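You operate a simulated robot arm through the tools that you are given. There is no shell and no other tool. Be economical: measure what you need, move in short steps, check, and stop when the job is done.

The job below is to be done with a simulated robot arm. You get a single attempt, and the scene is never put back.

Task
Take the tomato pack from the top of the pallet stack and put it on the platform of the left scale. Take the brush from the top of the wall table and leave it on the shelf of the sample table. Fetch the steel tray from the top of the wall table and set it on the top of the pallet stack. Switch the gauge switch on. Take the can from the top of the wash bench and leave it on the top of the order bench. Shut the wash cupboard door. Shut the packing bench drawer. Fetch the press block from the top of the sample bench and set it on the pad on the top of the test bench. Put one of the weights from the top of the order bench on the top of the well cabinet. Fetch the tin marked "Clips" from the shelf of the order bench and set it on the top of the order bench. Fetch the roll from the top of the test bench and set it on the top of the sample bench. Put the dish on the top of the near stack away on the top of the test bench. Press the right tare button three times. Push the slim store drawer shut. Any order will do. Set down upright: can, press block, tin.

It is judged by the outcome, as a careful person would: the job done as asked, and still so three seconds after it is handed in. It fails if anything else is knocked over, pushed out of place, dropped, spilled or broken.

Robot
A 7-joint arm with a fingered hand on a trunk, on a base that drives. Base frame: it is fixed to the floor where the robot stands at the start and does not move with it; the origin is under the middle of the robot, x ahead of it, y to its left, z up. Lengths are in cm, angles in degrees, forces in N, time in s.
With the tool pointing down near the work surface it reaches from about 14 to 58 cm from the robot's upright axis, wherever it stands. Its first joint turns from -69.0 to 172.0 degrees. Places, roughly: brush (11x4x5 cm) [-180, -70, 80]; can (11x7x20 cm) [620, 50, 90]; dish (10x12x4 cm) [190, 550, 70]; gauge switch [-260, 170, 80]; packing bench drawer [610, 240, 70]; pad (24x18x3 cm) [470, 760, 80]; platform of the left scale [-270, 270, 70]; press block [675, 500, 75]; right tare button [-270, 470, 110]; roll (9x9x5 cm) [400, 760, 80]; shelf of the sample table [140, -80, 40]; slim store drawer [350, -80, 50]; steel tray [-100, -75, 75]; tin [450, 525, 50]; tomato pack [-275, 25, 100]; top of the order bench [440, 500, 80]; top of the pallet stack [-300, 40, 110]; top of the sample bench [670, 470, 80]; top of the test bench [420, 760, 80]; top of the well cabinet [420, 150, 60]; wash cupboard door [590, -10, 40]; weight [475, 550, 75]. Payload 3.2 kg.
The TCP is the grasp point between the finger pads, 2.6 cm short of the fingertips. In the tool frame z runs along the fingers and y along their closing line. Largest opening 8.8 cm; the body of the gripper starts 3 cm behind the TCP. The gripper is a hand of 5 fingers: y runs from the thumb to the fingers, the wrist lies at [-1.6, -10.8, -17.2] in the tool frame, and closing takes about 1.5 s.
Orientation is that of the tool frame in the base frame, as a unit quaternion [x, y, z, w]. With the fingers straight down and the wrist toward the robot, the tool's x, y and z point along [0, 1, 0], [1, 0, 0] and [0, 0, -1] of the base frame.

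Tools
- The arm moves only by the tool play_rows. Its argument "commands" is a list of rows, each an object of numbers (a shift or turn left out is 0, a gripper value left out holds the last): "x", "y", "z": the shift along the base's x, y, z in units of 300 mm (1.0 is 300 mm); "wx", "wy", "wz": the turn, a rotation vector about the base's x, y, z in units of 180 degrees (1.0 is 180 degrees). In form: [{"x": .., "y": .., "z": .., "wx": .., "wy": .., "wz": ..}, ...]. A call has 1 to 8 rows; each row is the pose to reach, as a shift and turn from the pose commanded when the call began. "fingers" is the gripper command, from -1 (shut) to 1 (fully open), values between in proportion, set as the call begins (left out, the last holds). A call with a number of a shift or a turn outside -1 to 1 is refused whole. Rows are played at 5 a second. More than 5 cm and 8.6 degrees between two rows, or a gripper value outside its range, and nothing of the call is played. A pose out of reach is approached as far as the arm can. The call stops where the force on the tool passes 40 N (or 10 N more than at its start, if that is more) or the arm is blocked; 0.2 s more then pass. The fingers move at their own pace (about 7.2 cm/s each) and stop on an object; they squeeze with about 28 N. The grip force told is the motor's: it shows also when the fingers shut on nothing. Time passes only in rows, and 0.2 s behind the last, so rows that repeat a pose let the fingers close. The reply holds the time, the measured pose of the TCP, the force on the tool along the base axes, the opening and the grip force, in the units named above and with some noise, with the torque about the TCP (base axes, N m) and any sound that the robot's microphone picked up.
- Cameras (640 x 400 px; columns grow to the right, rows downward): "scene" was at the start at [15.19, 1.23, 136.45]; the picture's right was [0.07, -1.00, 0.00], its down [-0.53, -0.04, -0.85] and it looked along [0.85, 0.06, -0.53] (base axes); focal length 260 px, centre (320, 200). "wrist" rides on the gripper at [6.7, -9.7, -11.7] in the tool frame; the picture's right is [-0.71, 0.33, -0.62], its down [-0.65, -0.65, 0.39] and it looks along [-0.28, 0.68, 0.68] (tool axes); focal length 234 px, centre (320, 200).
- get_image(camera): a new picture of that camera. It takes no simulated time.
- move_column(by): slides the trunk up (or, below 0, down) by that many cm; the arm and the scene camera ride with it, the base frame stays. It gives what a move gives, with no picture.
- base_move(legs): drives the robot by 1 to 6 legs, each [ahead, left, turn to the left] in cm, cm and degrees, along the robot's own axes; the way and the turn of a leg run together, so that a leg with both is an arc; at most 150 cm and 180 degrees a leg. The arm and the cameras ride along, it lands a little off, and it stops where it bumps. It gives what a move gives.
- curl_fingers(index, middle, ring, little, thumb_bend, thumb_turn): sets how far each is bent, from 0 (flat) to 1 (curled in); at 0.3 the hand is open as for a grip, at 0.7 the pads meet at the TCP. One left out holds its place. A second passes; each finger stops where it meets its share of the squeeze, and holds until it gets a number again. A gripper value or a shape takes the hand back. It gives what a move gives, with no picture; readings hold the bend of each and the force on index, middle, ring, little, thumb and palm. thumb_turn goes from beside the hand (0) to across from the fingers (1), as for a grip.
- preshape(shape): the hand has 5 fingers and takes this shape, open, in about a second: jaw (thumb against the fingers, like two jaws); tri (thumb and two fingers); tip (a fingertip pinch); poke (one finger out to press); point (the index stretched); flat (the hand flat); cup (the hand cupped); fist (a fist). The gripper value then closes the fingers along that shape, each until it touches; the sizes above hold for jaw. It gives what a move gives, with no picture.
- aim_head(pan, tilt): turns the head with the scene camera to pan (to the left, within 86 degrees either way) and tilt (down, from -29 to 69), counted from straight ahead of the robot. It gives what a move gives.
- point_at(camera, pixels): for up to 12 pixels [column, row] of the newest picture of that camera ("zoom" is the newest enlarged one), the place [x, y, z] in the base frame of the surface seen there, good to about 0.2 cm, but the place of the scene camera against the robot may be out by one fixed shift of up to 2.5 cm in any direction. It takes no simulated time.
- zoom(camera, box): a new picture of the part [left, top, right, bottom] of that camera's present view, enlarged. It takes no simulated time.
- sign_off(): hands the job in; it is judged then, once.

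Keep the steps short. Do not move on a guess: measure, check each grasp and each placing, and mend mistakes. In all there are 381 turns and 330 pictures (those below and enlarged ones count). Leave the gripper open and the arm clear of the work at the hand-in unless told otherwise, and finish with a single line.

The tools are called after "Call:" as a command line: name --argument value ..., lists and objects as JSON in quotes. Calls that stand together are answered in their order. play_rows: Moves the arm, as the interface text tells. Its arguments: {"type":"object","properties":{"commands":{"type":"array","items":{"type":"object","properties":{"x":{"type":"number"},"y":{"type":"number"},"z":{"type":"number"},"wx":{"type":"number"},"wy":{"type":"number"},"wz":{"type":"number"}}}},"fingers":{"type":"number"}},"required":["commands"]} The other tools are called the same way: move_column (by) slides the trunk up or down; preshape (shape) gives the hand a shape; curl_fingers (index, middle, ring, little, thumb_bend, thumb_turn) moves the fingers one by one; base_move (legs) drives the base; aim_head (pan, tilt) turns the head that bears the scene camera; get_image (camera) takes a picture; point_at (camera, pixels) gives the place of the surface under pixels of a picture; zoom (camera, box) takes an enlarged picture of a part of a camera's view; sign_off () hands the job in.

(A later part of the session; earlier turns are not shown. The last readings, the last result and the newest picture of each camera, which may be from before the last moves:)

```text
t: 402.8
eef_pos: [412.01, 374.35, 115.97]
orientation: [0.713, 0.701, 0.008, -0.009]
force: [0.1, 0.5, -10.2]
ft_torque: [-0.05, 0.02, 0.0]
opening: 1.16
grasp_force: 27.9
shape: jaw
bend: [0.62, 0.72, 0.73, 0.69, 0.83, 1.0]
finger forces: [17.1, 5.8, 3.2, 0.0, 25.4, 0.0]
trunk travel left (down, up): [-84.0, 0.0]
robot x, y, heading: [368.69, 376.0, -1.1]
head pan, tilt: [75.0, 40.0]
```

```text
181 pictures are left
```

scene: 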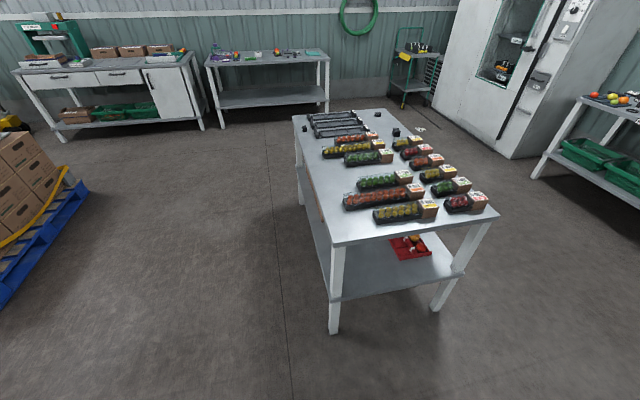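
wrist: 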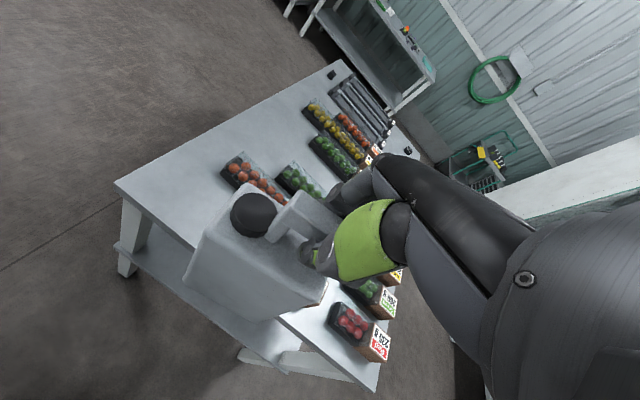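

Call:
zoom --camera "scene" --box '[280, 100, 500, 260]'

Call:
point_at --camera "scene" --pixels '[[332, 243], [293, 117], [345, 207], [358, 188], [345, 163], [324, 155], [375, 222], [330, 190], [325, 175], [496, 215], [307, 130], [410, 112]]'

```text
2.50 times, centred on (390, 180) of scene
```

zoom: 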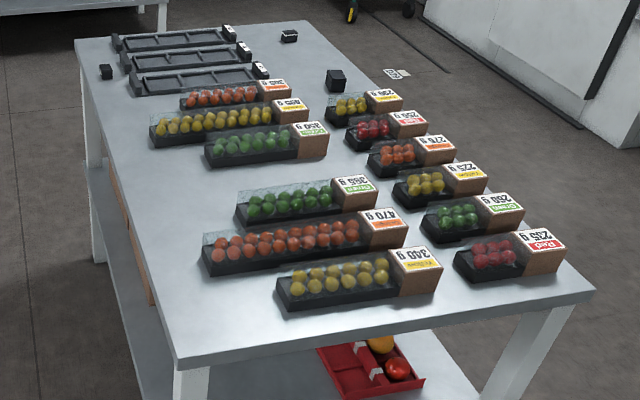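

```text
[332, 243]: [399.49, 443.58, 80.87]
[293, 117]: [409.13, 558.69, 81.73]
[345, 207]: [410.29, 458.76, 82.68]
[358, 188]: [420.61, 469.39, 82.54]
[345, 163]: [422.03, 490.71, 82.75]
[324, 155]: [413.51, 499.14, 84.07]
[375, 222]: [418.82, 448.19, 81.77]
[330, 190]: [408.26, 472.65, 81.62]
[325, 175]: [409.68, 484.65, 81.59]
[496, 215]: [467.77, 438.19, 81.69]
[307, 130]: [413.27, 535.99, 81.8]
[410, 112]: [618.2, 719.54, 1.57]
```

Free spot centre (411,480). Strafe left 104 cm with the can passing over at bottom height 96.

Call:
base_move --legs '[[-3, 52, 0.6], [0, 52, 0.5]]'

Call:
aim_head --pan 5 --tilt 50

Call:
get_image --camera "scene"

Call:
get_image --camera "wrist"

```text
t: 408.4
eef_pos: [409.92, 478.53, 115.91]
orientation: [0.702, 0.713, 0.009, -0.008]
force: [-0.3, 0.2, -10.4]
ft_torque: [-0.04, -0.03, -0.01]
opening: 1.14
grasp_force: 27.9
shape: jaw
bend: [0.62, 0.72, 0.73, 0.69, 0.83, 1.0]
finger forces: [17.0, 5.8, 3.0, 0.1, 25.4, 0.1]
trunk travel left (down, up): [-84.0, 0.0]
robot x, y, heading: [366.81, 478.82, 0.6]
head pan, tilt: [75.0, 40.0]
```

```text
t: 409.8
eef_pos: [409.78, 478.56, 115.81]
orientation: [0.702, 0.712, 0.008, -0.009]
force: [-0.4, -0.5, -10.3]
ft_torque: [-0.05, 0.0, 0.0]
opening: 1.18
grasp_force: 27.5
shape: jaw
bend: [0.62, 0.72, 0.73, 0.69, 0.83, 1.0]
finger forces: [17.0, 5.9, 3.1, 0.0, 25.4, 0.0]
trunk travel left (down, up): [-84.0, 0.0]
robot x, y, heading: [366.59, 479.17, 0.9]
head pan, tilt: [5.0, 50.0]
```

```text
179 pictures are left
```

scene: 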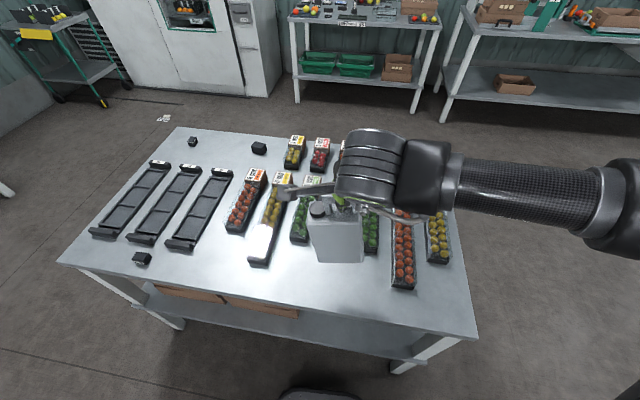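

```text
178 pictures are left
```

wrist: 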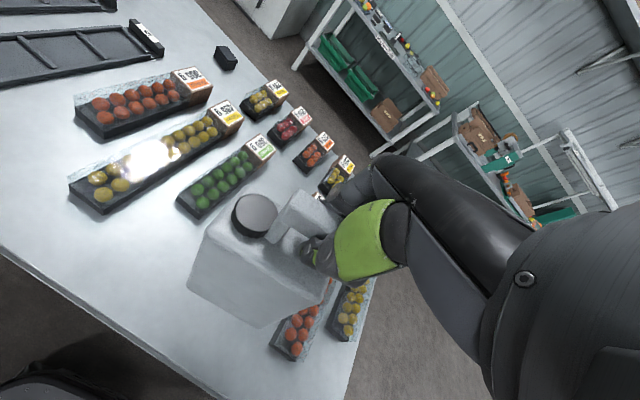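

Position is right. Lower the trunk 15 cm, then the arm until contact.

Call:
move_column --by -15.5

Call:
zoom --camera "scene" --box '[220, 100, 480, 300]'

Call:
get_image --camera "wrist"

```text
t: 411.6
eef_pos: [409.76, 478.66, 100.53]
orientation: [0.702, 0.712, 0.008, -0.008]
force: [0.2, -0.2, -9.9]
ft_torque: [-0.03, -0.04, 0.0]
opening: 1.15
grasp_force: 28.2
shape: jaw
bend: [0.62, 0.72, 0.73, 0.69, 0.83, 1.0]
finger forces: [17.0, 5.9, 3.1, 0.0, 25.3, 0.1]
trunk travel left (down, up): [-68.5, 15.5]
robot x, y, heading: [366.7, 478.71, 0.5]
head pan, tilt: [5.0, 50.0]
```

```text
2.00 times, centred on (350, 200) of scene
```

zoom: 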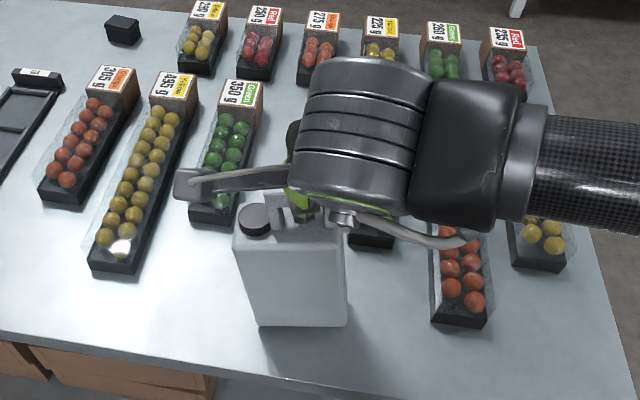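

```text
176 pictures are left
```

wrist: 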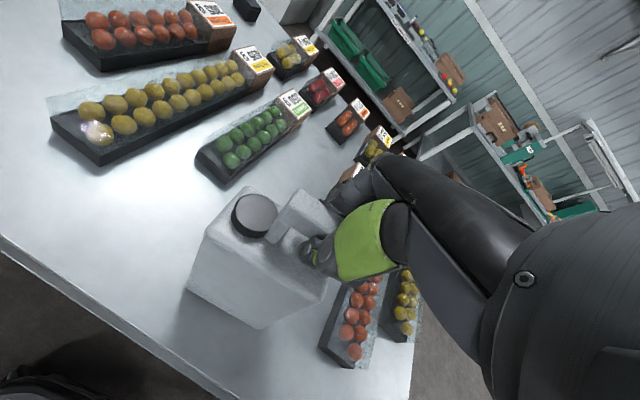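

Well centred between packs. Lower the last 1.6 cm.

Call:
play_rows --commands '[{"z": -0.03}, {"z": -0.045}, {"z": -0.052}, {"z": -0.058}, {"z": -0.062}]'

```text
t: 412.8
eef_pos: [409.47, 478.41, 98.85]
orientation: [0.702, 0.712, 0.012, -0.007]
force: [-3.8, -5.7, 16.1]
ft_torque: [0.01, -0.18, -0.08]
opening: 1.32
grasp_force: 27.9
shape: jaw
bend: [0.62, 0.73, 0.73, 0.69, 0.86, 1.0]
finger forces: [17.2, 0.7, 3.7, 0.0, 24.2, 0.1]
trunk travel left (down, up): [-68.5, 15.5]
robot x, y, heading: [366.59, 478.28, 0.9]
head pan, tilt: [5.0, 50.0]
```

Contact (16 N). Ease slightly and open.

Call:
play_rows --commands '[{"z": 0.006}, {"z": 0.008}]'

Call:
play_rows --commands '[{}, {}, {}, {}, {}, {}]' --fingers 1

Call:
get_image --camera "wrist"

```text
t: 413.4
eef_pos: [409.52, 478.52, 98.96]
orientation: [0.701, 0.713, 0.008, -0.008]
force: [-2.5, -4.7, 9.3]
ft_torque: [0.01, -0.18, -0.04]
opening: 1.37
grasp_force: 27.9
shape: jaw
bend: [0.62, 0.73, 0.73, 0.69, 0.86, 1.0]
finger forces: [17.8, 0.6, 3.9, 0.0, 24.5, 0.0]
trunk travel left (down, up): [-68.5, 15.5]
robot x, y, heading: [366.37, 478.59, 0.8]
head pan, tilt: [5.0, 50.0]
```

```text
t: 414.8
eef_pos: [409.77, 478.56, 98.82]
orientation: [0.702, 0.712, 0.009, -0.008]
force: [-1.1, 0.1, -0.3]
ft_torque: [0.0, 0.01, -0.01]
opening: 8.76
grasp_force: 0.1
shape: jaw
bend: [0.3, 0.3, 0.3, 0.3, 0.3, 0.97]
finger forces: [0.1, 0.0, 0.1, 0.1, 0.0, 0.0]
trunk travel left (down, up): [-68.5, 15.5]
robot x, y, heading: [366.77, 478.79, 0.7]
head pan, tilt: [5.0, 50.0]
```

```text
175 pictures are left
```

wrist: 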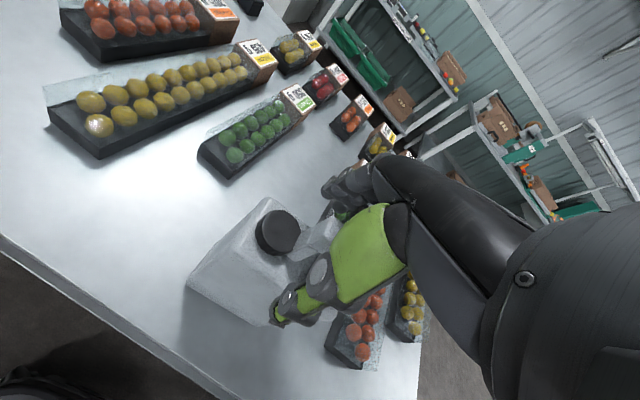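

Can is standing. Rise slowly, watching the force.

Call:
play_rows --commands '[{"z": 0.04}, {"z": 0.1}, {"z": 0.2}, {"z": 0.34}, {"z": 0.48}]'

Call:
get_image --camera "scene"

```text
t: 416.0
eef_pos: [409.96, 478.79, 113.51]
orientation: [0.701, 0.713, 0.008, -0.008]
force: [-0.2, -0.4, 0.4]
ft_torque: [0.02, -0.02, -0.03]
opening: 8.78
grasp_force: 0.1
shape: jaw
bend: [0.3, 0.3, 0.3, 0.3, 0.3, 0.97]
finger forces: [0.1, 0.0, 0.1, 0.0, 0.0, 0.0]
trunk travel left (down, up): [-68.5, 15.5]
robot x, y, heading: [366.92, 479.06, 0.7]
head pan, tilt: [5.0, 50.0]
```

```text
174 pictures are left
```

scene: 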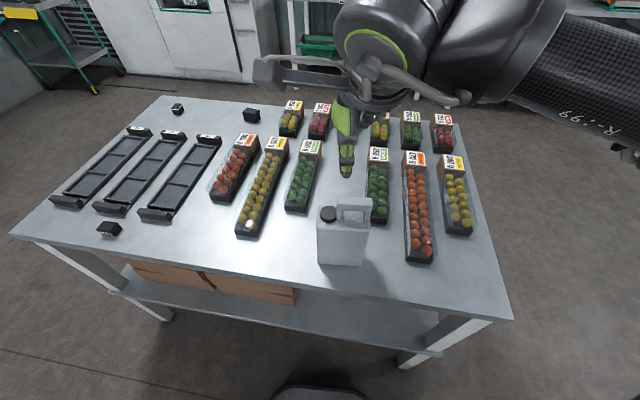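

The can stands. Now one of the weights: dark blocks at (108,228), (252,114), (177,108). Zoom to check them.

Call:
zoom --camera "scene" --box '[90, 210, 140, 245]'

Call:
point_at --camera "zoom" --pixels '[[320, 160], [300, 230], [250, 170], [420, 190]]'

Call:
zoom --camera "scene" --box '[160, 90, 280, 140]'

Call:
point_at --camera "zoom" --pixels '[[85, 95], [495, 125]]'

```text
11.43 times, centred on (115, 228) of scene
```

zoom: 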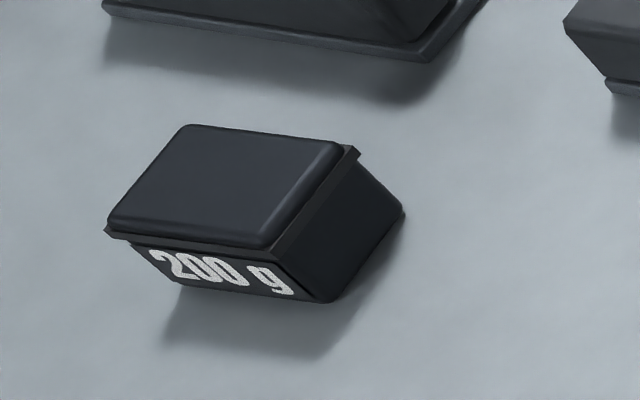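

```text
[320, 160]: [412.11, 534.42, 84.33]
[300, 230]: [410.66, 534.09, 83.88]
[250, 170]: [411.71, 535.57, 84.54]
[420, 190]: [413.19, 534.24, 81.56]
```

```text
5.33 times, centred on (220, 115) of scene
```

zoom: 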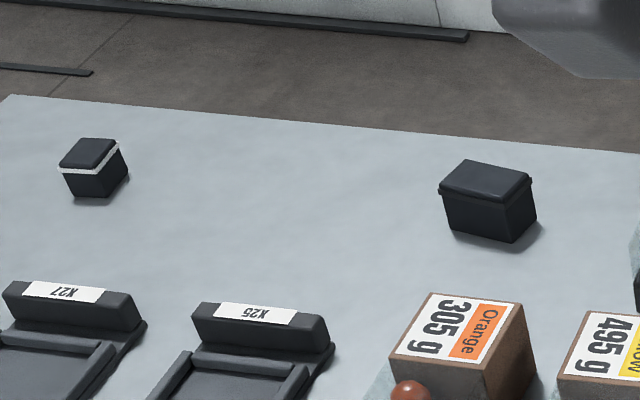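

```text
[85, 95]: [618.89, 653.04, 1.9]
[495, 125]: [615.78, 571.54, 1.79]
```

The near block is a "200 g" weight at ≈(410.5,534). I strafe left 55 cm to it.

Call:
base_move --legs '[[0, 55.5, -0.6]]'

Call:
get_image --camera "wrist"

Call:
get_image --camera "scene"

```text
t: 419.1
eef_pos: [409.11, 532.55, 113.4]
orientation: [0.701, 0.713, 0.007, -0.007]
force: [0.1, 0.5, -1.0]
ft_torque: [-0.01, -0.01, 0.0]
opening: 8.77
grasp_force: 0.1
shape: jaw
bend: [0.3, 0.3, 0.3, 0.3, 0.3, 0.97]
finger forces: [0.0, 0.0, 0.0, 0.0, 0.0, 0.0]
trunk travel left (down, up): [-68.5, 15.5]
robot x, y, heading: [365.79, 532.32, 0.9]
head pan, tilt: [5.0, 50.0]
```

```text
171 pictures are left
```

wrist: 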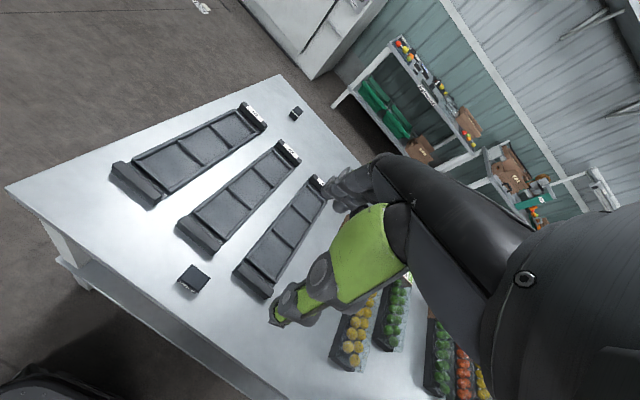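

```text
170 pictures are left
```

scene: 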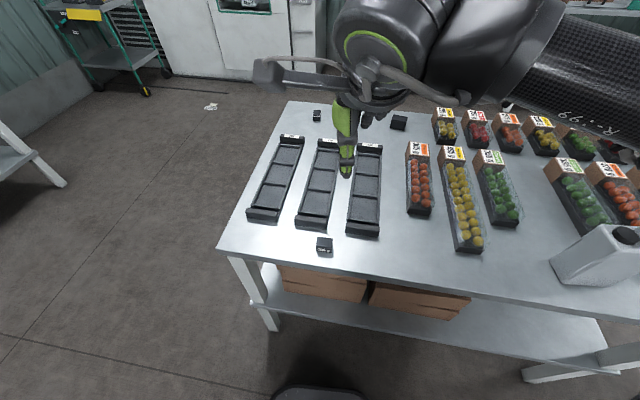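

Call:
zoom --camera "wrist" --box '[160, 250, 240, 310]'

Call:
point_at --camera "zoom" --pixels '[[270, 140], [140, 230], [270, 310], [370, 220], [250, 210], [150, 160]]'

```text
6.67 times, centred on (200, 280) of wrist
```

zoom: 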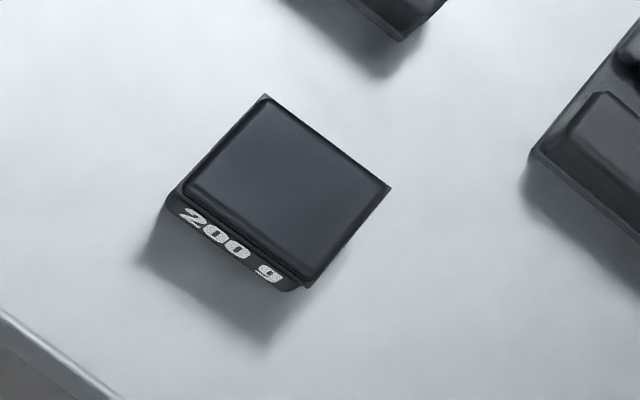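

```text
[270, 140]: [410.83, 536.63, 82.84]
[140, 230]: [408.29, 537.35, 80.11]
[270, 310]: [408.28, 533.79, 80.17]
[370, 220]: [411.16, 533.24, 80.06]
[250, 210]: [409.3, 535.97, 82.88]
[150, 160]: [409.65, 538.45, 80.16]
```

Call:
point_at --camera "zoom" --pixels '[[265, 98], [385, 187], [308, 283], [187, 190], [288, 190], [395, 35], [340, 10], [540, 145], [600, 80]]'

```text
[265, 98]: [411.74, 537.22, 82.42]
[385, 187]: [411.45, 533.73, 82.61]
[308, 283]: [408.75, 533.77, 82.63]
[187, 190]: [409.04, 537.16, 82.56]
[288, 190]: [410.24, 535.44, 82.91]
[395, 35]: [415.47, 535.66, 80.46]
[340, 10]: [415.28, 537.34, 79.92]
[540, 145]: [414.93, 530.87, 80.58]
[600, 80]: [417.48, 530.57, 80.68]
```

The weight is x 408.8–411.6, y 533.7–537.2, top 82.9; tray ends begin at x 415.3, so I use a reduced opening (~5.4 cm). Move above and lower.

Call:
play_rows --commands '[{"x": 0.015, "y": 0.05}, {"x": 0.028, "y": 0.096}, {"x": 0.028, "y": 0.096}]' --fingers 0.22

Call:
move_column --by -25

Call:
get_image --camera "wrist"

Call:
zoom --camera "scene" --box '[240, 130, 440, 290]'

```text
t: 419.9
eef_pos: [410.07, 535.31, 113.47]
orientation: [0.701, 0.713, 0.01, -0.008]
force: [-1.1, -0.2, 0.1]
ft_torque: [0.01, 0.02, -0.01]
opening: 5.42
grasp_force: 0.0
shape: jaw
bend: [0.45, 0.38, 0.72, 0.44, 0.09, 0.99]
finger forces: [0.1, 0.0, 0.1, 0.1, 0.1, 0.0]
trunk travel left (down, up): [-68.5, 15.5]
robot x, y, heading: [365.94, 532.35, 1.1]
head pan, tilt: [5.0, 50.0]
```

```text
t: 422.5
eef_pos: [410.21, 535.29, 88.51]
orientation: [0.7, 0.714, 0.009, -0.008]
force: [-0.1, 0.2, 0.1]
ft_torque: [0.0, -0.01, 0.0]
opening: 5.41
grasp_force: 0.0
shape: jaw
bend: [0.45, 0.38, 0.72, 0.44, 0.09, 0.99]
finger forces: [0.0, 0.0, 0.1, 0.0, 0.0, 0.0]
trunk travel left (down, up): [-43.5, 40.5]
robot x, y, heading: [366.01, 532.23, 1.0]
head pan, tilt: [5.0, 50.0]
```

```text
168 pictures are left
```

wrist: 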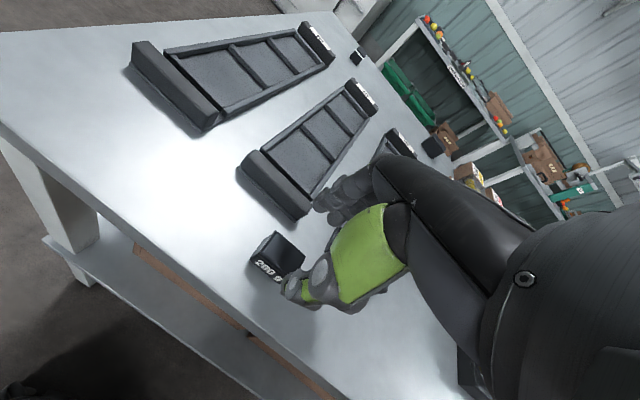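

```text
2.50 times, centred on (340, 210) of scene
```

zoom: 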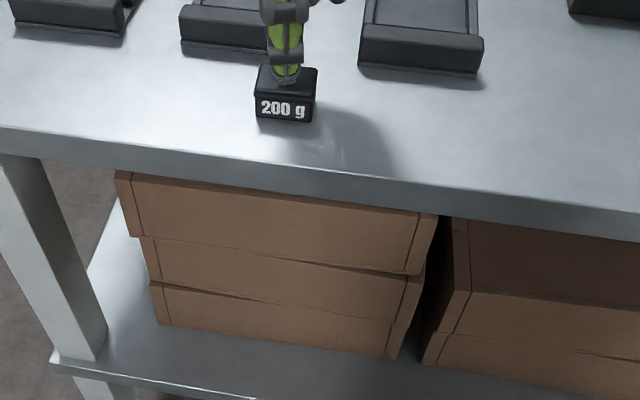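

Aligned. Lower gradually.

Call:
play_rows --commands '[{"z": -0.07}, {"z": -0.13}, {"z": -0.155}, {"z": -0.165}]'

Call:
zoom --camera "scene" --box '[280, 130, 400, 220]'

Call:
zoom --camera "wrist" --box '[200, 160, 400, 320]'

```text
t: 423.5
eef_pos: [410.18, 535.26, 83.53]
orientation: [0.7, 0.714, 0.01, -0.008]
force: [-0.9, -0.5, -0.6]
ft_torque: [0.01, 0.02, -0.01]
opening: 5.39
grasp_force: 0.1
shape: jaw
bend: [0.45, 0.38, 0.72, 0.44, 0.09, 0.99]
finger forces: [0.1, 0.0, 0.0, 0.0, 0.1, 0.0]
trunk travel left (down, up): [-43.5, 40.5]
robot x, y, heading: [365.87, 532.3, 0.9]
head pan, tilt: [5.0, 50.0]
```

```text
4.44 times, centred on (340, 175) of scene
```

zoom: 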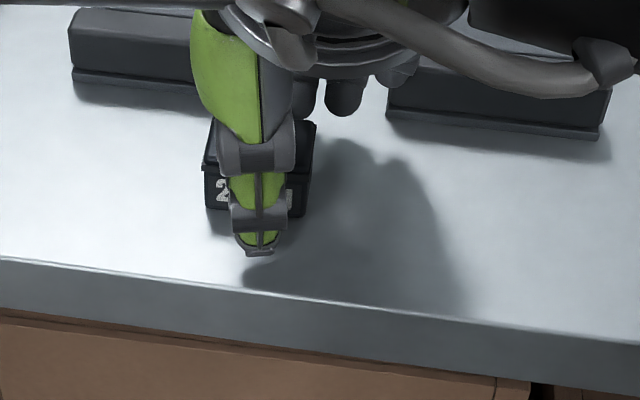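

```text
2.50 times, centred on (300, 240) of wrist
```

zoom: 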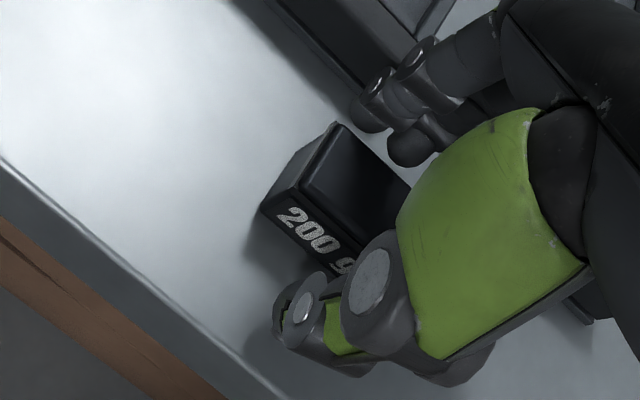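

Straddled. Close.

Call:
play_rows --commands '[{}, {}, {}, {}, {}, {}]' --fingers -1

Call:
play_rows --commands '[{"z": 0.05}, {"z": 0.12}, {"z": 0.22}, {"z": 0.34}]'

Call:
get_image --camera "wrist"

```text
t: 424.9
eef_pos: [410.13, 535.24, 83.5]
orientation: [0.7, 0.714, 0.009, -0.008]
force: [0.0, -0.2, 0.6]
ft_torque: [0.01, 0.0, 0.0]
opening: 2.25
grasp_force: 28.1
shape: jaw
bend: [0.58, 0.54, 0.72, 0.64, 0.47, 1.0]
finger forces: [13.9, 9.5, 0.0, 0.1, 23.4, 0.0]
trunk travel left (down, up): [-43.5, 40.5]
robot x, y, heading: [365.72, 532.62, 1.0]
head pan, tilt: [5.0, 50.0]
```

```text
t: 425.9
eef_pos: [410.42, 535.43, 93.64]
orientation: [0.7, 0.714, 0.009, -0.007]
force: [-0.7, 0.1, -0.8]
ft_torque: [0.01, 0.01, -0.03]
opening: 2.25
grasp_force: 27.6
shape: jaw
bend: [0.58, 0.54, 0.72, 0.64, 0.47, 1.0]
finger forces: [13.9, 9.5, 0.0, 0.0, 23.4, 0.1]
trunk travel left (down, up): [-43.5, 40.5]
robot x, y, heading: [365.86, 532.46, 1.0]
head pan, tilt: [5.0, 50.0]
```

```text
164 pictures are left
```

wrist: 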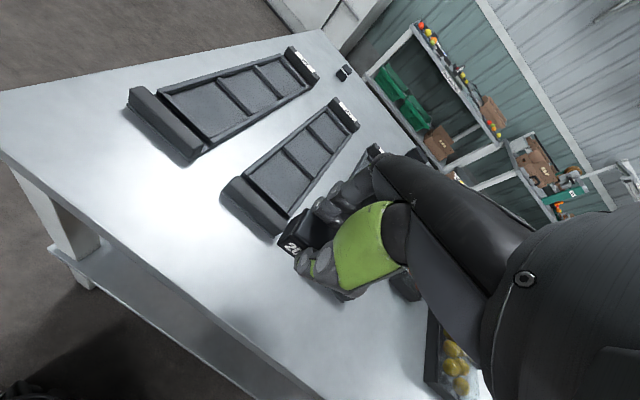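

Weight held. Rise, return right along the bench side to y≈376, then turn to face −y toward the well cabinet.

Call:
move_column --by 22

Call:
base_move --legs '[[0, -78, -0.5], [0, -78, -0.5], [40, 0, 0], [0, 0, -90]]'

Call:
aim_head --pan 0 --tilt 30

Call:
get_image --camera "scene"

```text
t: 428.2
eef_pos: [410.25, 535.54, 115.58]
orientation: [0.701, 0.713, 0.009, -0.008]
force: [-0.1, -0.6, -2.6]
ft_torque: [-0.01, -0.01, 0.01]
opening: 2.23
grasp_force: 27.9
shape: jaw
bend: [0.58, 0.54, 0.72, 0.64, 0.47, 1.0]
finger forces: [13.9, 9.6, 0.0, 0.0, 23.5, 0.1]
trunk travel left (down, up): [-65.5, 18.5]
robot x, y, heading: [365.84, 532.58, 0.9]
head pan, tilt: [5.0, 50.0]
```

```text
t: 442.0
eef_pos: [408.37, 333.67, 115.57]
orientation: [1.0, -0.004, 0.012, 0.001]
force: [-0.4, 0.1, -1.9]
ft_torque: [0.01, -0.01, 0.02]
opening: 2.26
grasp_force: 28.0
shape: jaw
bend: [0.58, 0.54, 0.72, 0.64, 0.47, 1.0]
finger forces: [13.7, 9.4, 0.0, 0.1, 23.1, 0.1]
trunk travel left (down, up): [-65.5, 18.5]
robot x, y, heading: [406.72, 377.95, -90.3]
head pan, tilt: [5.0, 50.0]
```

```text
t: 442.8
eef_pos: [408.28, 333.62, 115.55]
orientation: [1.0, -0.004, 0.012, 0.001]
force: [0.0, 0.0, -3.0]
ft_torque: [-0.03, -0.01, 0.0]
opening: 2.22
grasp_force: 28.0
shape: jaw
bend: [0.58, 0.54, 0.72, 0.64, 0.47, 1.0]
finger forces: [13.8, 9.4, 0.0, 0.0, 23.2, 0.0]
trunk travel left (down, up): [-65.5, 18.5]
robot x, y, heading: [406.42, 377.74, -90.6]
head pan, tilt: [0.0, 30.0]
```

```text
163 pictures are left
```

scene: 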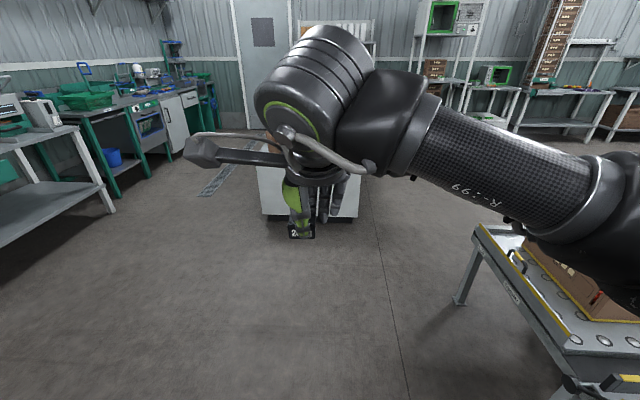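

Call:
point_at --camera "scene" --pixels '[[268, 213], [353, 213], [268, 180], [356, 180], [460, 300], [100, 205]]'

Call:
base_move --legs '[[80, 0, 0]]'

Call:
get_image --camera "scene"

Call:
get_image --camera "wrist"

```text
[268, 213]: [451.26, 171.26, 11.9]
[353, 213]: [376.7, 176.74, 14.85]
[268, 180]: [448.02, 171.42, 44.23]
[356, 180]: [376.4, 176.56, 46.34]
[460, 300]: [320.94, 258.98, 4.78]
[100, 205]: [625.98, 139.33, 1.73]
```

```text
t: 447.0
eef_pos: [408.81, 255.45, 115.48]
orientation: [1.0, 0.003, 0.012, 0.0]
force: [0.0, -0.1, -2.6]
ft_torque: [-0.01, -0.01, -0.01]
opening: 2.23
grasp_force: 27.9
shape: jaw
bend: [0.58, 0.54, 0.72, 0.64, 0.47, 1.0]
finger forces: [13.8, 9.4, 0.0, 0.1, 23.1, 0.0]
trunk travel left (down, up): [-65.5, 18.5]
robot x, y, heading: [406.3, 299.72, -89.9]
head pan, tilt: [0.0, 30.0]
```

```text
162 pictures are left
```

scene: 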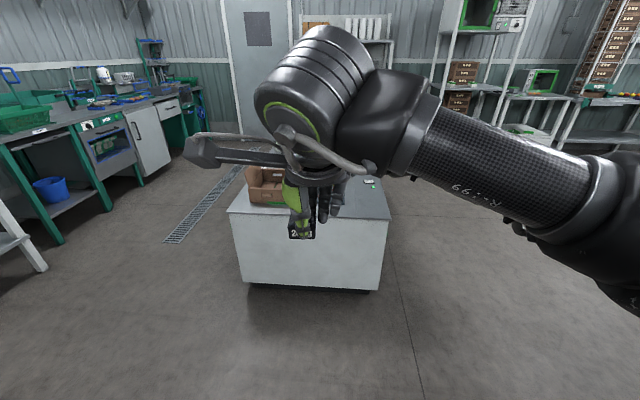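

```text
161 pictures are left
```

wrist: 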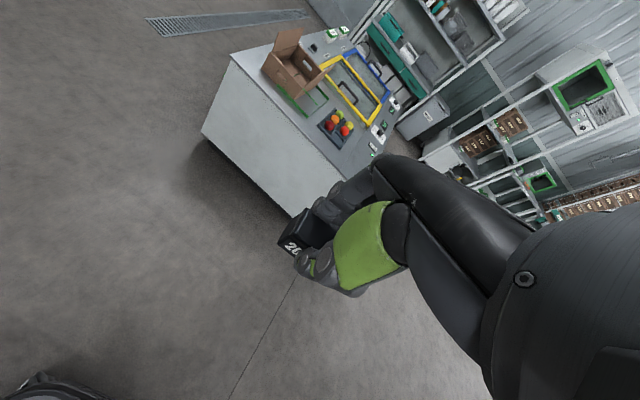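

Call:
base_move --legs '[[45, 0, 0]]'

Call:
get_image --camera "wrist"

Call:
aim_head --pan 0 --tilt 45

Call:
get_image --camera "scene"

```text
t: 449.7
eef_pos: [409.19, 210.81, 115.54]
orientation: [1.0, 0.005, 0.012, 0.001]
force: [0.1, 0.0, -2.1]
ft_torque: [0.02, 0.01, -0.03]
opening: 2.25
grasp_force: 28.2
shape: jaw
bend: [0.58, 0.54, 0.72, 0.64, 0.47, 1.0]
finger forces: [13.8, 9.3, 0.1, 0.0, 23.1, 0.1]
trunk travel left (down, up): [-65.5, 18.5]
robot x, y, heading: [406.69, 255.27, -89.5]
head pan, tilt: [0.0, 30.0]
```

```text
160 pictures are left
```

wrist: 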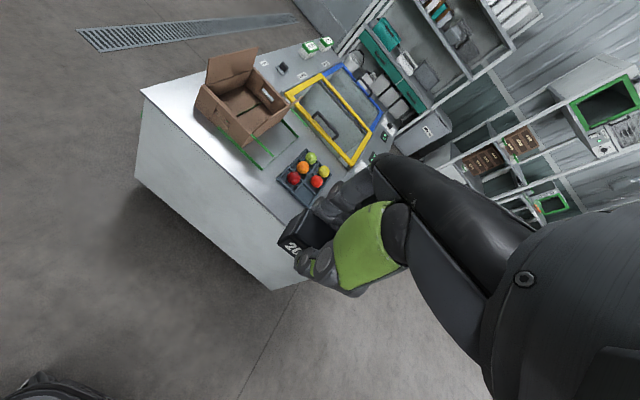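

```text
t: 450.5
eef_pos: [409.27, 210.83, 115.61]
orientation: [1.0, 0.005, 0.011, 0.002]
force: [0.4, 0.3, -2.0]
ft_torque: [-0.03, 0.02, -0.01]
opening: 2.21
grasp_force: 27.5
shape: jaw
bend: [0.58, 0.54, 0.72, 0.64, 0.47, 1.0]
finger forces: [13.8, 9.6, 0.0, 0.0, 23.1, 0.1]
trunk travel left (down, up): [-65.5, 18.5]
robot x, y, heading: [406.68, 254.99, -89.6]
head pan, tilt: [0.0, 45.0]
```

```text
159 pictures are left
```

scene: 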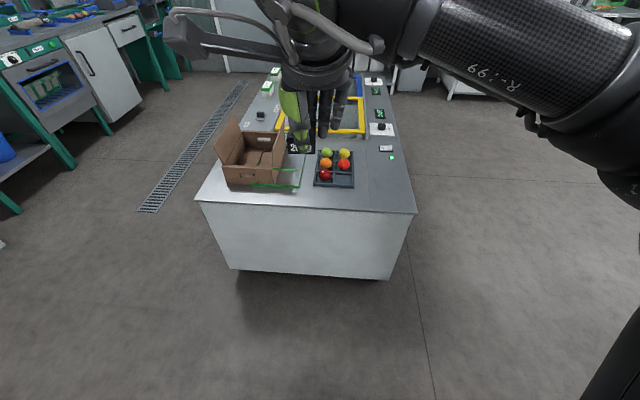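

Call:
zoom --camera "scene" --box '[190, 120, 430, 230]'

Call:
point_at --camera "scene" --pixels '[[200, 196], [414, 210], [375, 190], [385, 170], [352, 186], [318, 186], [310, 198], [345, 200], [392, 157], [395, 190]]'

```text
2.67 times, centred on (310, 175) of scene
```

zoom: 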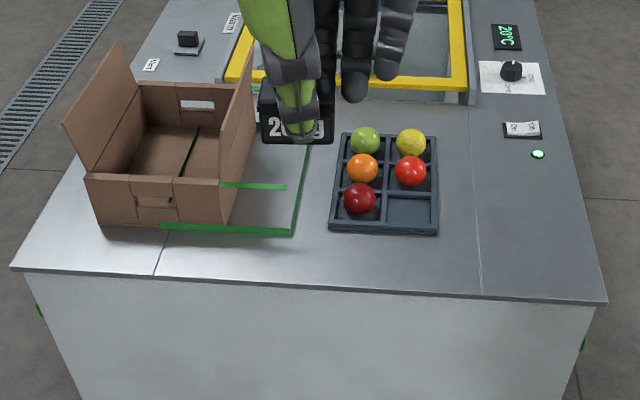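

```text
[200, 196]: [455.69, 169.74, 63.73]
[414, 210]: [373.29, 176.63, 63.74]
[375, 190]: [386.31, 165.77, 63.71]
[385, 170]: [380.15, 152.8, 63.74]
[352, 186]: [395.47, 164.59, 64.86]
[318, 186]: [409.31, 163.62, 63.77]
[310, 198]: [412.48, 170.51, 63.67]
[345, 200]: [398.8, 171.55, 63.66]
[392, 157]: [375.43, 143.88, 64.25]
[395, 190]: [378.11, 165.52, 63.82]
```

Free solid spot at true ≈(383,163.5), top z≈62.1. Drive there and lower.

Call:
base_move --legs '[[0, -24, 0], [46, 0, 0]]'

Call:
move_column --by -38

Call:
get_image --camera "wrist"

Call:
get_image --camera "scene"

```text
t: 454.6
eef_pos: [384.79, 166.31, 115.6]
orientation: [1.0, 0.0, 0.011, 0.001]
force: [0.0, 0.3, -2.0]
ft_torque: [0.0, -0.01, 0.0]
opening: 2.22
grasp_force: 27.7
shape: jaw
bend: [0.58, 0.54, 0.72, 0.64, 0.47, 1.0]
finger forces: [13.8, 9.5, 0.0, 0.1, 23.1, 0.0]
trunk travel left (down, up): [-65.5, 18.5]
robot x, y, heading: [382.74, 210.45, -90.4]
head pan, tilt: [0.0, 45.0]
```

```text
t: 458.2
eef_pos: [384.92, 166.25, 77.55]
orientation: [1.0, -0.002, 0.011, 0.001]
force: [-0.2, 0.4, -2.4]
ft_torque: [-0.02, 0.03, 0.01]
opening: 2.23
grasp_force: 28.3
shape: jaw
bend: [0.58, 0.54, 0.72, 0.64, 0.47, 1.0]
finger forces: [13.8, 9.5, 0.2, 0.1, 23.0, 0.1]
trunk travel left (down, up): [-27.5, 56.5]
robot x, y, heading: [382.8, 210.62, -90.3]
head pan, tilt: [0.0, 45.0]
```

```text
157 pictures are left
```

wrist: 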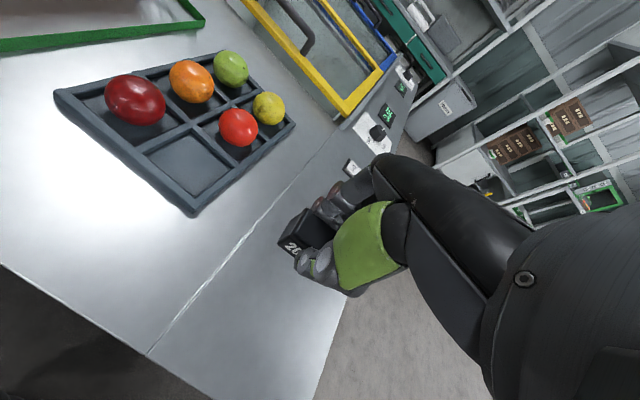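

```text
156 pictures are left
```

scene: 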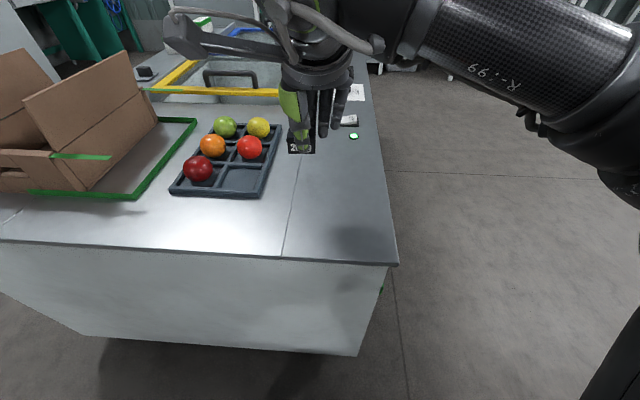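

Call:
point_at --camera "wrist" --pixels '[[240, 280], [345, 305], [200, 205], [300, 330]]'

Call:
play_rows --commands '[{"z": -0.12}, {"z": -0.24}, {"z": -0.33}, {"z": -0.37}, {"z": -0.38}, {"z": -0.39}, {"z": -0.4}]'

```text
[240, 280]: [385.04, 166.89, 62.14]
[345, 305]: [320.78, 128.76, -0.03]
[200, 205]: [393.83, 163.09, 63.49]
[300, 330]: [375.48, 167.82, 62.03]
```

```text
t: 459.8
eef_pos: [384.95, 166.32, 65.56]
orientation: [1.0, 0.0, 0.011, 0.0]
force: [-0.4, 0.5, -1.3]
ft_torque: [-0.02, 0.0, 0.0]
opening: 2.23
grasp_force: 27.8
shape: jaw
bend: [0.58, 0.54, 0.72, 0.64, 0.48, 1.0]
finger forces: [13.7, 9.5, 0.0, 0.0, 23.1, 0.0]
trunk travel left (down, up): [-27.5, 56.5]
robot x, y, heading: [382.65, 210.76, -90.0]
head pan, tilt: [0.0, 45.0]
```

Almost touching; lower a few more mm until force shows, then open.

Call:
play_rows --commands '[{"z": -0.004}, {"z": -0.008}, {"z": -0.012}, {"z": -0.015}]'

Call:
play_rows --commands '[{}, {}, {}, {}, {}, {}]' --fingers 0.3

Call:
play_rows --commands '[{"z": 0.08}, {"z": 0.2}, {"z": 0.35}]'

Call:
get_image --camera "wrist"

```text
t: 460.8
eef_pos: [384.99, 166.52, 65.37]
orientation: [1.0, -0.001, 0.013, 0.004]
force: [-1.7, -2.9, 10.9]
ft_torque: [-0.1, 0.05, -0.03]
opening: 2.25
grasp_force: 28.0
shape: jaw
bend: [0.58, 0.54, 0.72, 0.64, 0.47, 1.0]
finger forces: [16.4, 10.5, 0.0, 0.2, 24.5, 0.1]
trunk travel left (down, up): [-27.5, 56.5]
robot x, y, heading: [382.69, 210.89, -90.2]
head pan, tilt: [0.0, 45.0]
```

```text
t: 462.2
eef_pos: [384.96, 166.27, 65.09]
orientation: [1.0, -0.001, 0.011, 0.001]
force: [-0.9, 0.5, -0.2]
ft_torque: [0.0, 0.01, 0.0]
opening: 5.68
grasp_force: 0.0
shape: jaw
bend: [0.44, 0.37, 0.71, 0.42, 0.08, 0.99]
finger forces: [0.1, 0.1, 0.1, 0.0, 0.1, 0.0]
trunk travel left (down, up): [-27.5, 56.5]
robot x, y, heading: [382.66, 210.53, -90.2]
head pan, tilt: [0.0, 45.0]
```

```text
t: 463.0
eef_pos: [384.84, 166.5, 75.6]
orientation: [1.0, 0.0, 0.012, 0.001]
force: [0.0, 0.1, -0.8]
ft_torque: [0.01, -0.02, 0.0]
opening: 5.7
grasp_force: 0.1
shape: jaw
bend: [0.44, 0.37, 0.71, 0.42, 0.08, 0.99]
finger forces: [0.0, 0.0, 0.1, 0.0, 0.1, 0.0]
trunk travel left (down, up): [-27.5, 56.5]
robot x, y, heading: [382.55, 210.73, -89.9]
head pan, tilt: [0.0, 45.0]
```

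```text
155 pictures are left
```

wrist: 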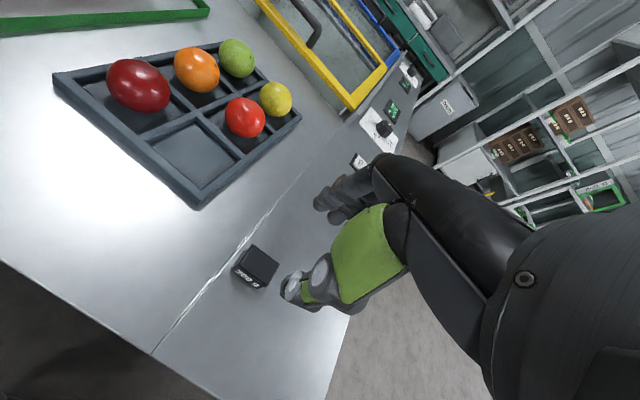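

Weight placed. Next the packing bench drawer near (610,240). Rise, back off, turn to face +x and approach.

Call:
preshape --shape "fist"

Call:
move_column --by 25

Call:
base_move --legs '[[-40, 0, 0], [0, 0, 90], [100, 10, 0]]'

Call:
aim_head --pan 0 --tilt 30

Call:
get_image --camera "scene"

```text
t: 463.9
eef_pos: [385.02, 166.46, 75.53]
orientation: [1.0, -0.001, 0.012, 0.001]
force: [-0.5, -0.5, 0.0]
ft_torque: [-0.01, 0.01, -0.02]
opening: 0.01
grasp_force: 0.1
shape: fist
bend: [1.0, 1.0, 1.0, 1.0, 0.99, 0.84]
finger forces: [0.0, 0.0, 0.0, 0.0, 0.0, 0.1]
trunk travel left (down, up): [-27.5, 56.5]
robot x, y, heading: [382.82, 210.61, -90.1]
head pan, tilt: [0.0, 45.0]
```

```text
t: 466.5
eef_pos: [384.98, 166.5, 100.6]
orientation: [1.0, -0.001, 0.011, 0.001]
force: [0.3, 0.5, -0.1]
ft_torque: [0.03, 0.0, 0.01]
opening: 0.02
grasp_force: 0.0
shape: fist
bend: [1.0, 1.0, 1.0, 1.0, 0.99, 0.84]
finger forces: [0.0, 0.1, 0.1, 0.1, 0.1, 0.0]
trunk travel left (down, up): [-52.5, 31.5]
robot x, y, heading: [382.39, 210.84, -90.2]
head pan, tilt: [0.0, 45.0]
```

```text
t: 477.6
eef_pos: [525.85, 265.89, 100.66]
orientation: [0.696, 0.718, 0.008, -0.007]
force: [-0.3, -0.5, 0.9]
ft_torque: [-0.01, 0.03, -0.02]
opening: 0.0
grasp_force: 0.1
shape: fist
bend: [1.0, 1.0, 1.0, 1.0, 0.99, 0.84]
finger forces: [0.1, 0.1, 0.1, 0.1, 0.0, 0.0]
trunk travel left (down, up): [-52.5, 31.5]
robot x, y, heading: [481.93, 262.13, 1.6]
head pan, tilt: [0.0, 45.0]
```

```text
t: 478.4
eef_pos: [525.86, 265.92, 100.64]
orientation: [0.695, 0.719, 0.008, -0.007]
force: [0.6, -0.2, 0.1]
ft_torque: [-0.02, 0.0, 0.01]
opening: 0.0
grasp_force: 0.1
shape: fist
bend: [1.0, 1.0, 1.0, 1.0, 0.99, 0.84]
finger forces: [0.0, 0.1, 0.1, 0.1, 0.0, 0.0]
trunk travel left (down, up): [-52.5, 31.5]
robot x, y, heading: [481.98, 262.48, 1.8]
head pan, tilt: [0.0, 30.0]
```

```text
154 pictures are left
```

scene: 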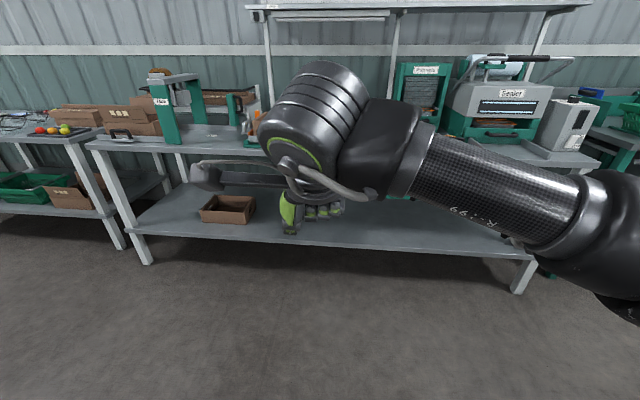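

The drawer is behind the arm. I tilt the fist forward and lower, then look.

Call:
play_rows --commands '[{"wy": -0.042}, {"wy": -0.084}, {"wy": -0.126}, {"wy": -0.168}, {"wy": -0.21}, {"wy": -0.23}]'

Call:
move_column --by -30

Call:
get_image --camera "scene"

Call:
get_image --camera "wrist"

```text
t: 479.8
eef_pos: [525.68, 265.99, 100.6]
orientation: [0.647, 0.674, 0.256, 0.248]
force: [0.7, -0.3, 0.3]
ft_torque: [0.03, 0.02, -0.03]
opening: 0.0
grasp_force: 0.0
shape: fist
bend: [1.0, 1.0, 1.0, 1.0, 0.99, 0.84]
finger forces: [0.0, 0.0, 0.1, 0.0, 0.1, 0.1]
trunk travel left (down, up): [-52.5, 31.5]
robot x, y, heading: [481.85, 262.16, 1.7]
head pan, tilt: [0.0, 30.0]
```

```text
t: 482.8
eef_pos: [525.67, 265.96, 70.44]
orientation: [0.648, 0.675, 0.254, 0.247]
force: [-0.2, -0.5, 0.3]
ft_torque: [0.0, 0.03, 0.02]
opening: 0.0
grasp_force: 0.0
shape: fist
bend: [1.0, 1.0, 1.0, 1.0, 0.99, 0.84]
finger forces: [0.0, 0.0, 0.0, 0.0, 0.0, 0.0]
trunk travel left (down, up): [-22.5, 61.5]
robot x, y, heading: [481.92, 262.58, 1.8]
head pan, tilt: [0.0, 30.0]
```

```text
153 pictures are left
```

scene: 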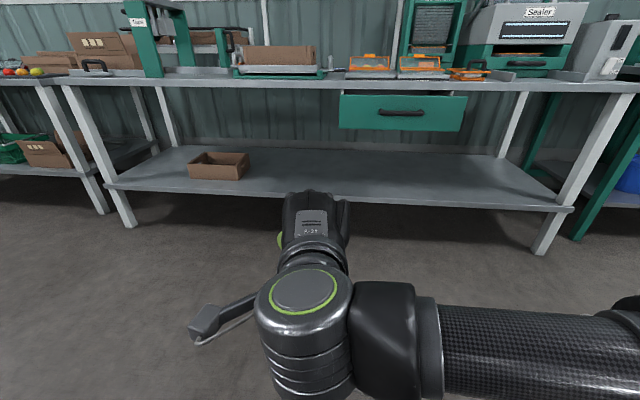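

```text
152 pictures are left
```

wrist: 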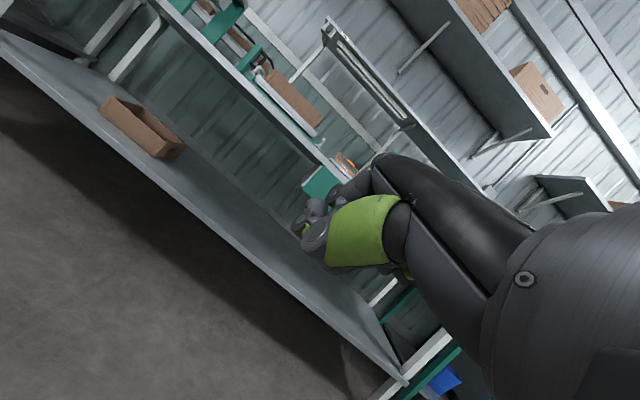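

Call:
zoom --camera "scene" --box '[310, 60, 500, 160]'

Call:
point_at --camera "zoom" --pixels '[[100, 170], [505, 170], [300, 170], [250, 172], [355, 172], [300, 220], [300, 70], [60, 60], [570, 70], [300, 110]]'

```text
3.37 times, centred on (405, 110) of scene
```

zoom: 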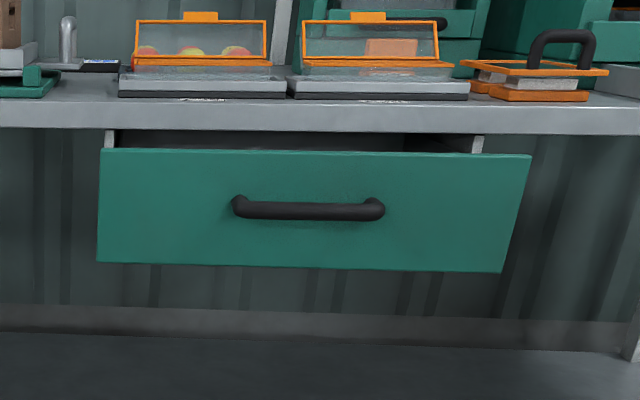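

```text
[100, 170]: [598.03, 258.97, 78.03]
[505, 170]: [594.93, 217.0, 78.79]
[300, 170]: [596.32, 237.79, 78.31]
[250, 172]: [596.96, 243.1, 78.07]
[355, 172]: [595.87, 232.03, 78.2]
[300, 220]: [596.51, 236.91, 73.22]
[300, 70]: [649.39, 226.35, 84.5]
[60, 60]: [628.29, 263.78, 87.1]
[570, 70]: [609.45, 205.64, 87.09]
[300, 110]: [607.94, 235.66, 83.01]
```

Drawer handle ≈(591,237,72.5), open ~12 cm. Move right 28 cm, ahead 48 cm, fist at z≈72.

Call:
move_column --by 1.8

Call:
base_move --legs '[[0, -27, -1.8], [54, 0, 0]]'

Call:
get_image --camera "scene"

Call:
get_image --camera "wrist"

```text
t: 483.4
eef_pos: [525.6, 265.94, 72.42]
orientation: [0.647, 0.675, 0.254, 0.247]
force: [-0.4, 0.2, -0.2]
ft_torque: [-0.04, 0.04, 0.03]
opening: 0.02
grasp_force: 0.1
shape: fist
bend: [1.0, 1.0, 1.0, 1.0, 0.99, 0.84]
finger forces: [0.0, 0.0, 0.0, 0.1, 0.0, 0.0]
trunk travel left (down, up): [-24.3, 59.7]
robot x, y, heading: [481.32, 262.1, 1.9]
head pan, tilt: [0.0, 30.0]
```

```text
t: 488.1
eef_pos: [581.16, 235.0, 72.21]
orientation: [0.664, 0.658, 0.248, 0.253]
force: [0.2, 0.4, 0.2]
ft_torque: [-0.01, -0.04, 0.0]
opening: 0.01
grasp_force: 0.1
shape: fist
bend: [1.0, 1.0, 1.0, 1.0, 0.99, 0.84]
finger forces: [0.0, 0.0, 0.0, 0.1, 0.0, 0.0]
trunk travel left (down, up): [-24.3, 59.7]
robot x, y, heading: [536.93, 233.47, -1.3]
head pan, tilt: [0.0, 30.0]
```

```text
150 pictures are left
```

scene: 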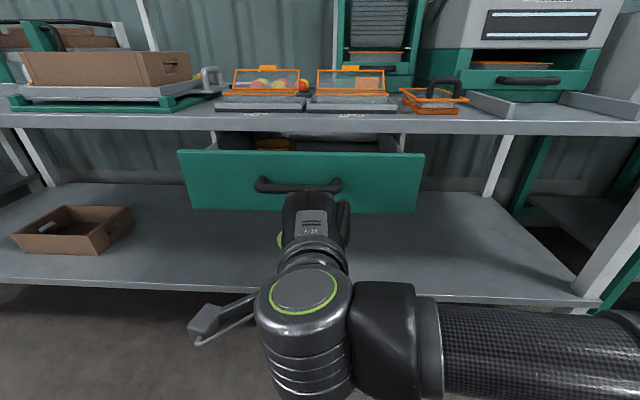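

```text
149 pictures are left
```

wrist: 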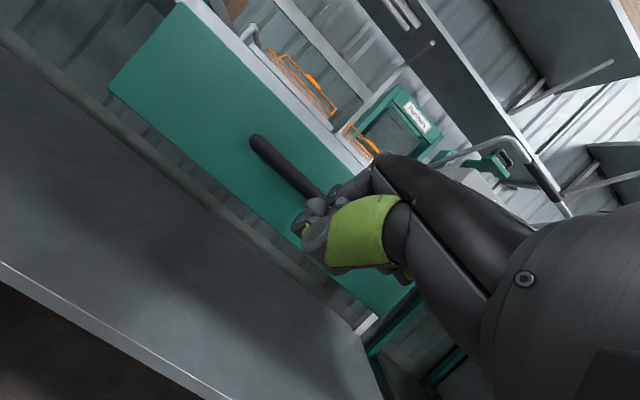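

Fist is just before the handle. Push with the arm 13 cm.

Call:
play_rows --commands '[{"y": 0.06, "x": 0.03}, {"y": 0.06, "x": 0.09}, {"y": 0.06, "x": 0.15}, {"y": 0.06, "x": 0.21}, {"y": 0.06, "x": 0.27}, {"y": 0.06, "x": 0.33}, {"y": 0.06, "x": 0.38}, {"y": 0.06, "x": 0.42}]'

Call:
get_image --camera "scene"

```text
t: 489.9
eef_pos: [593.62, 236.75, 72.38]
orientation: [0.665, 0.658, 0.248, 0.253]
force: [0.7, -0.9, -0.2]
ft_torque: [0.02, 0.01, -0.01]
opening: 0.0
grasp_force: 0.0
shape: fist
bend: [1.0, 1.0, 1.0, 1.0, 0.99, 0.84]
finger forces: [0.1, 0.0, 0.1, 0.0, 0.0, 0.0]
trunk travel left (down, up): [-24.3, 59.7]
robot x, y, heading: [537.1, 233.37, -1.3]
head pan, tilt: [0.0, 30.0]
```

```text
148 pictures are left
```

scene: 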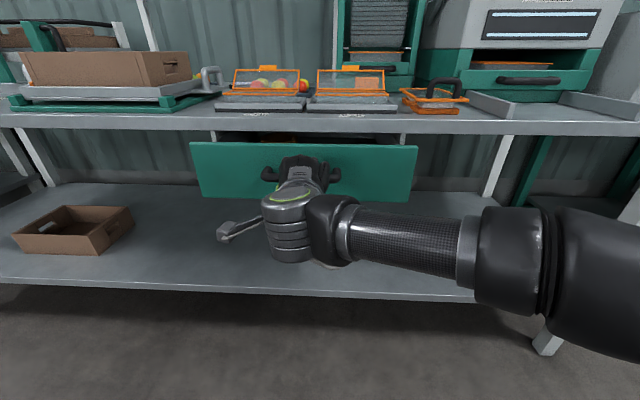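

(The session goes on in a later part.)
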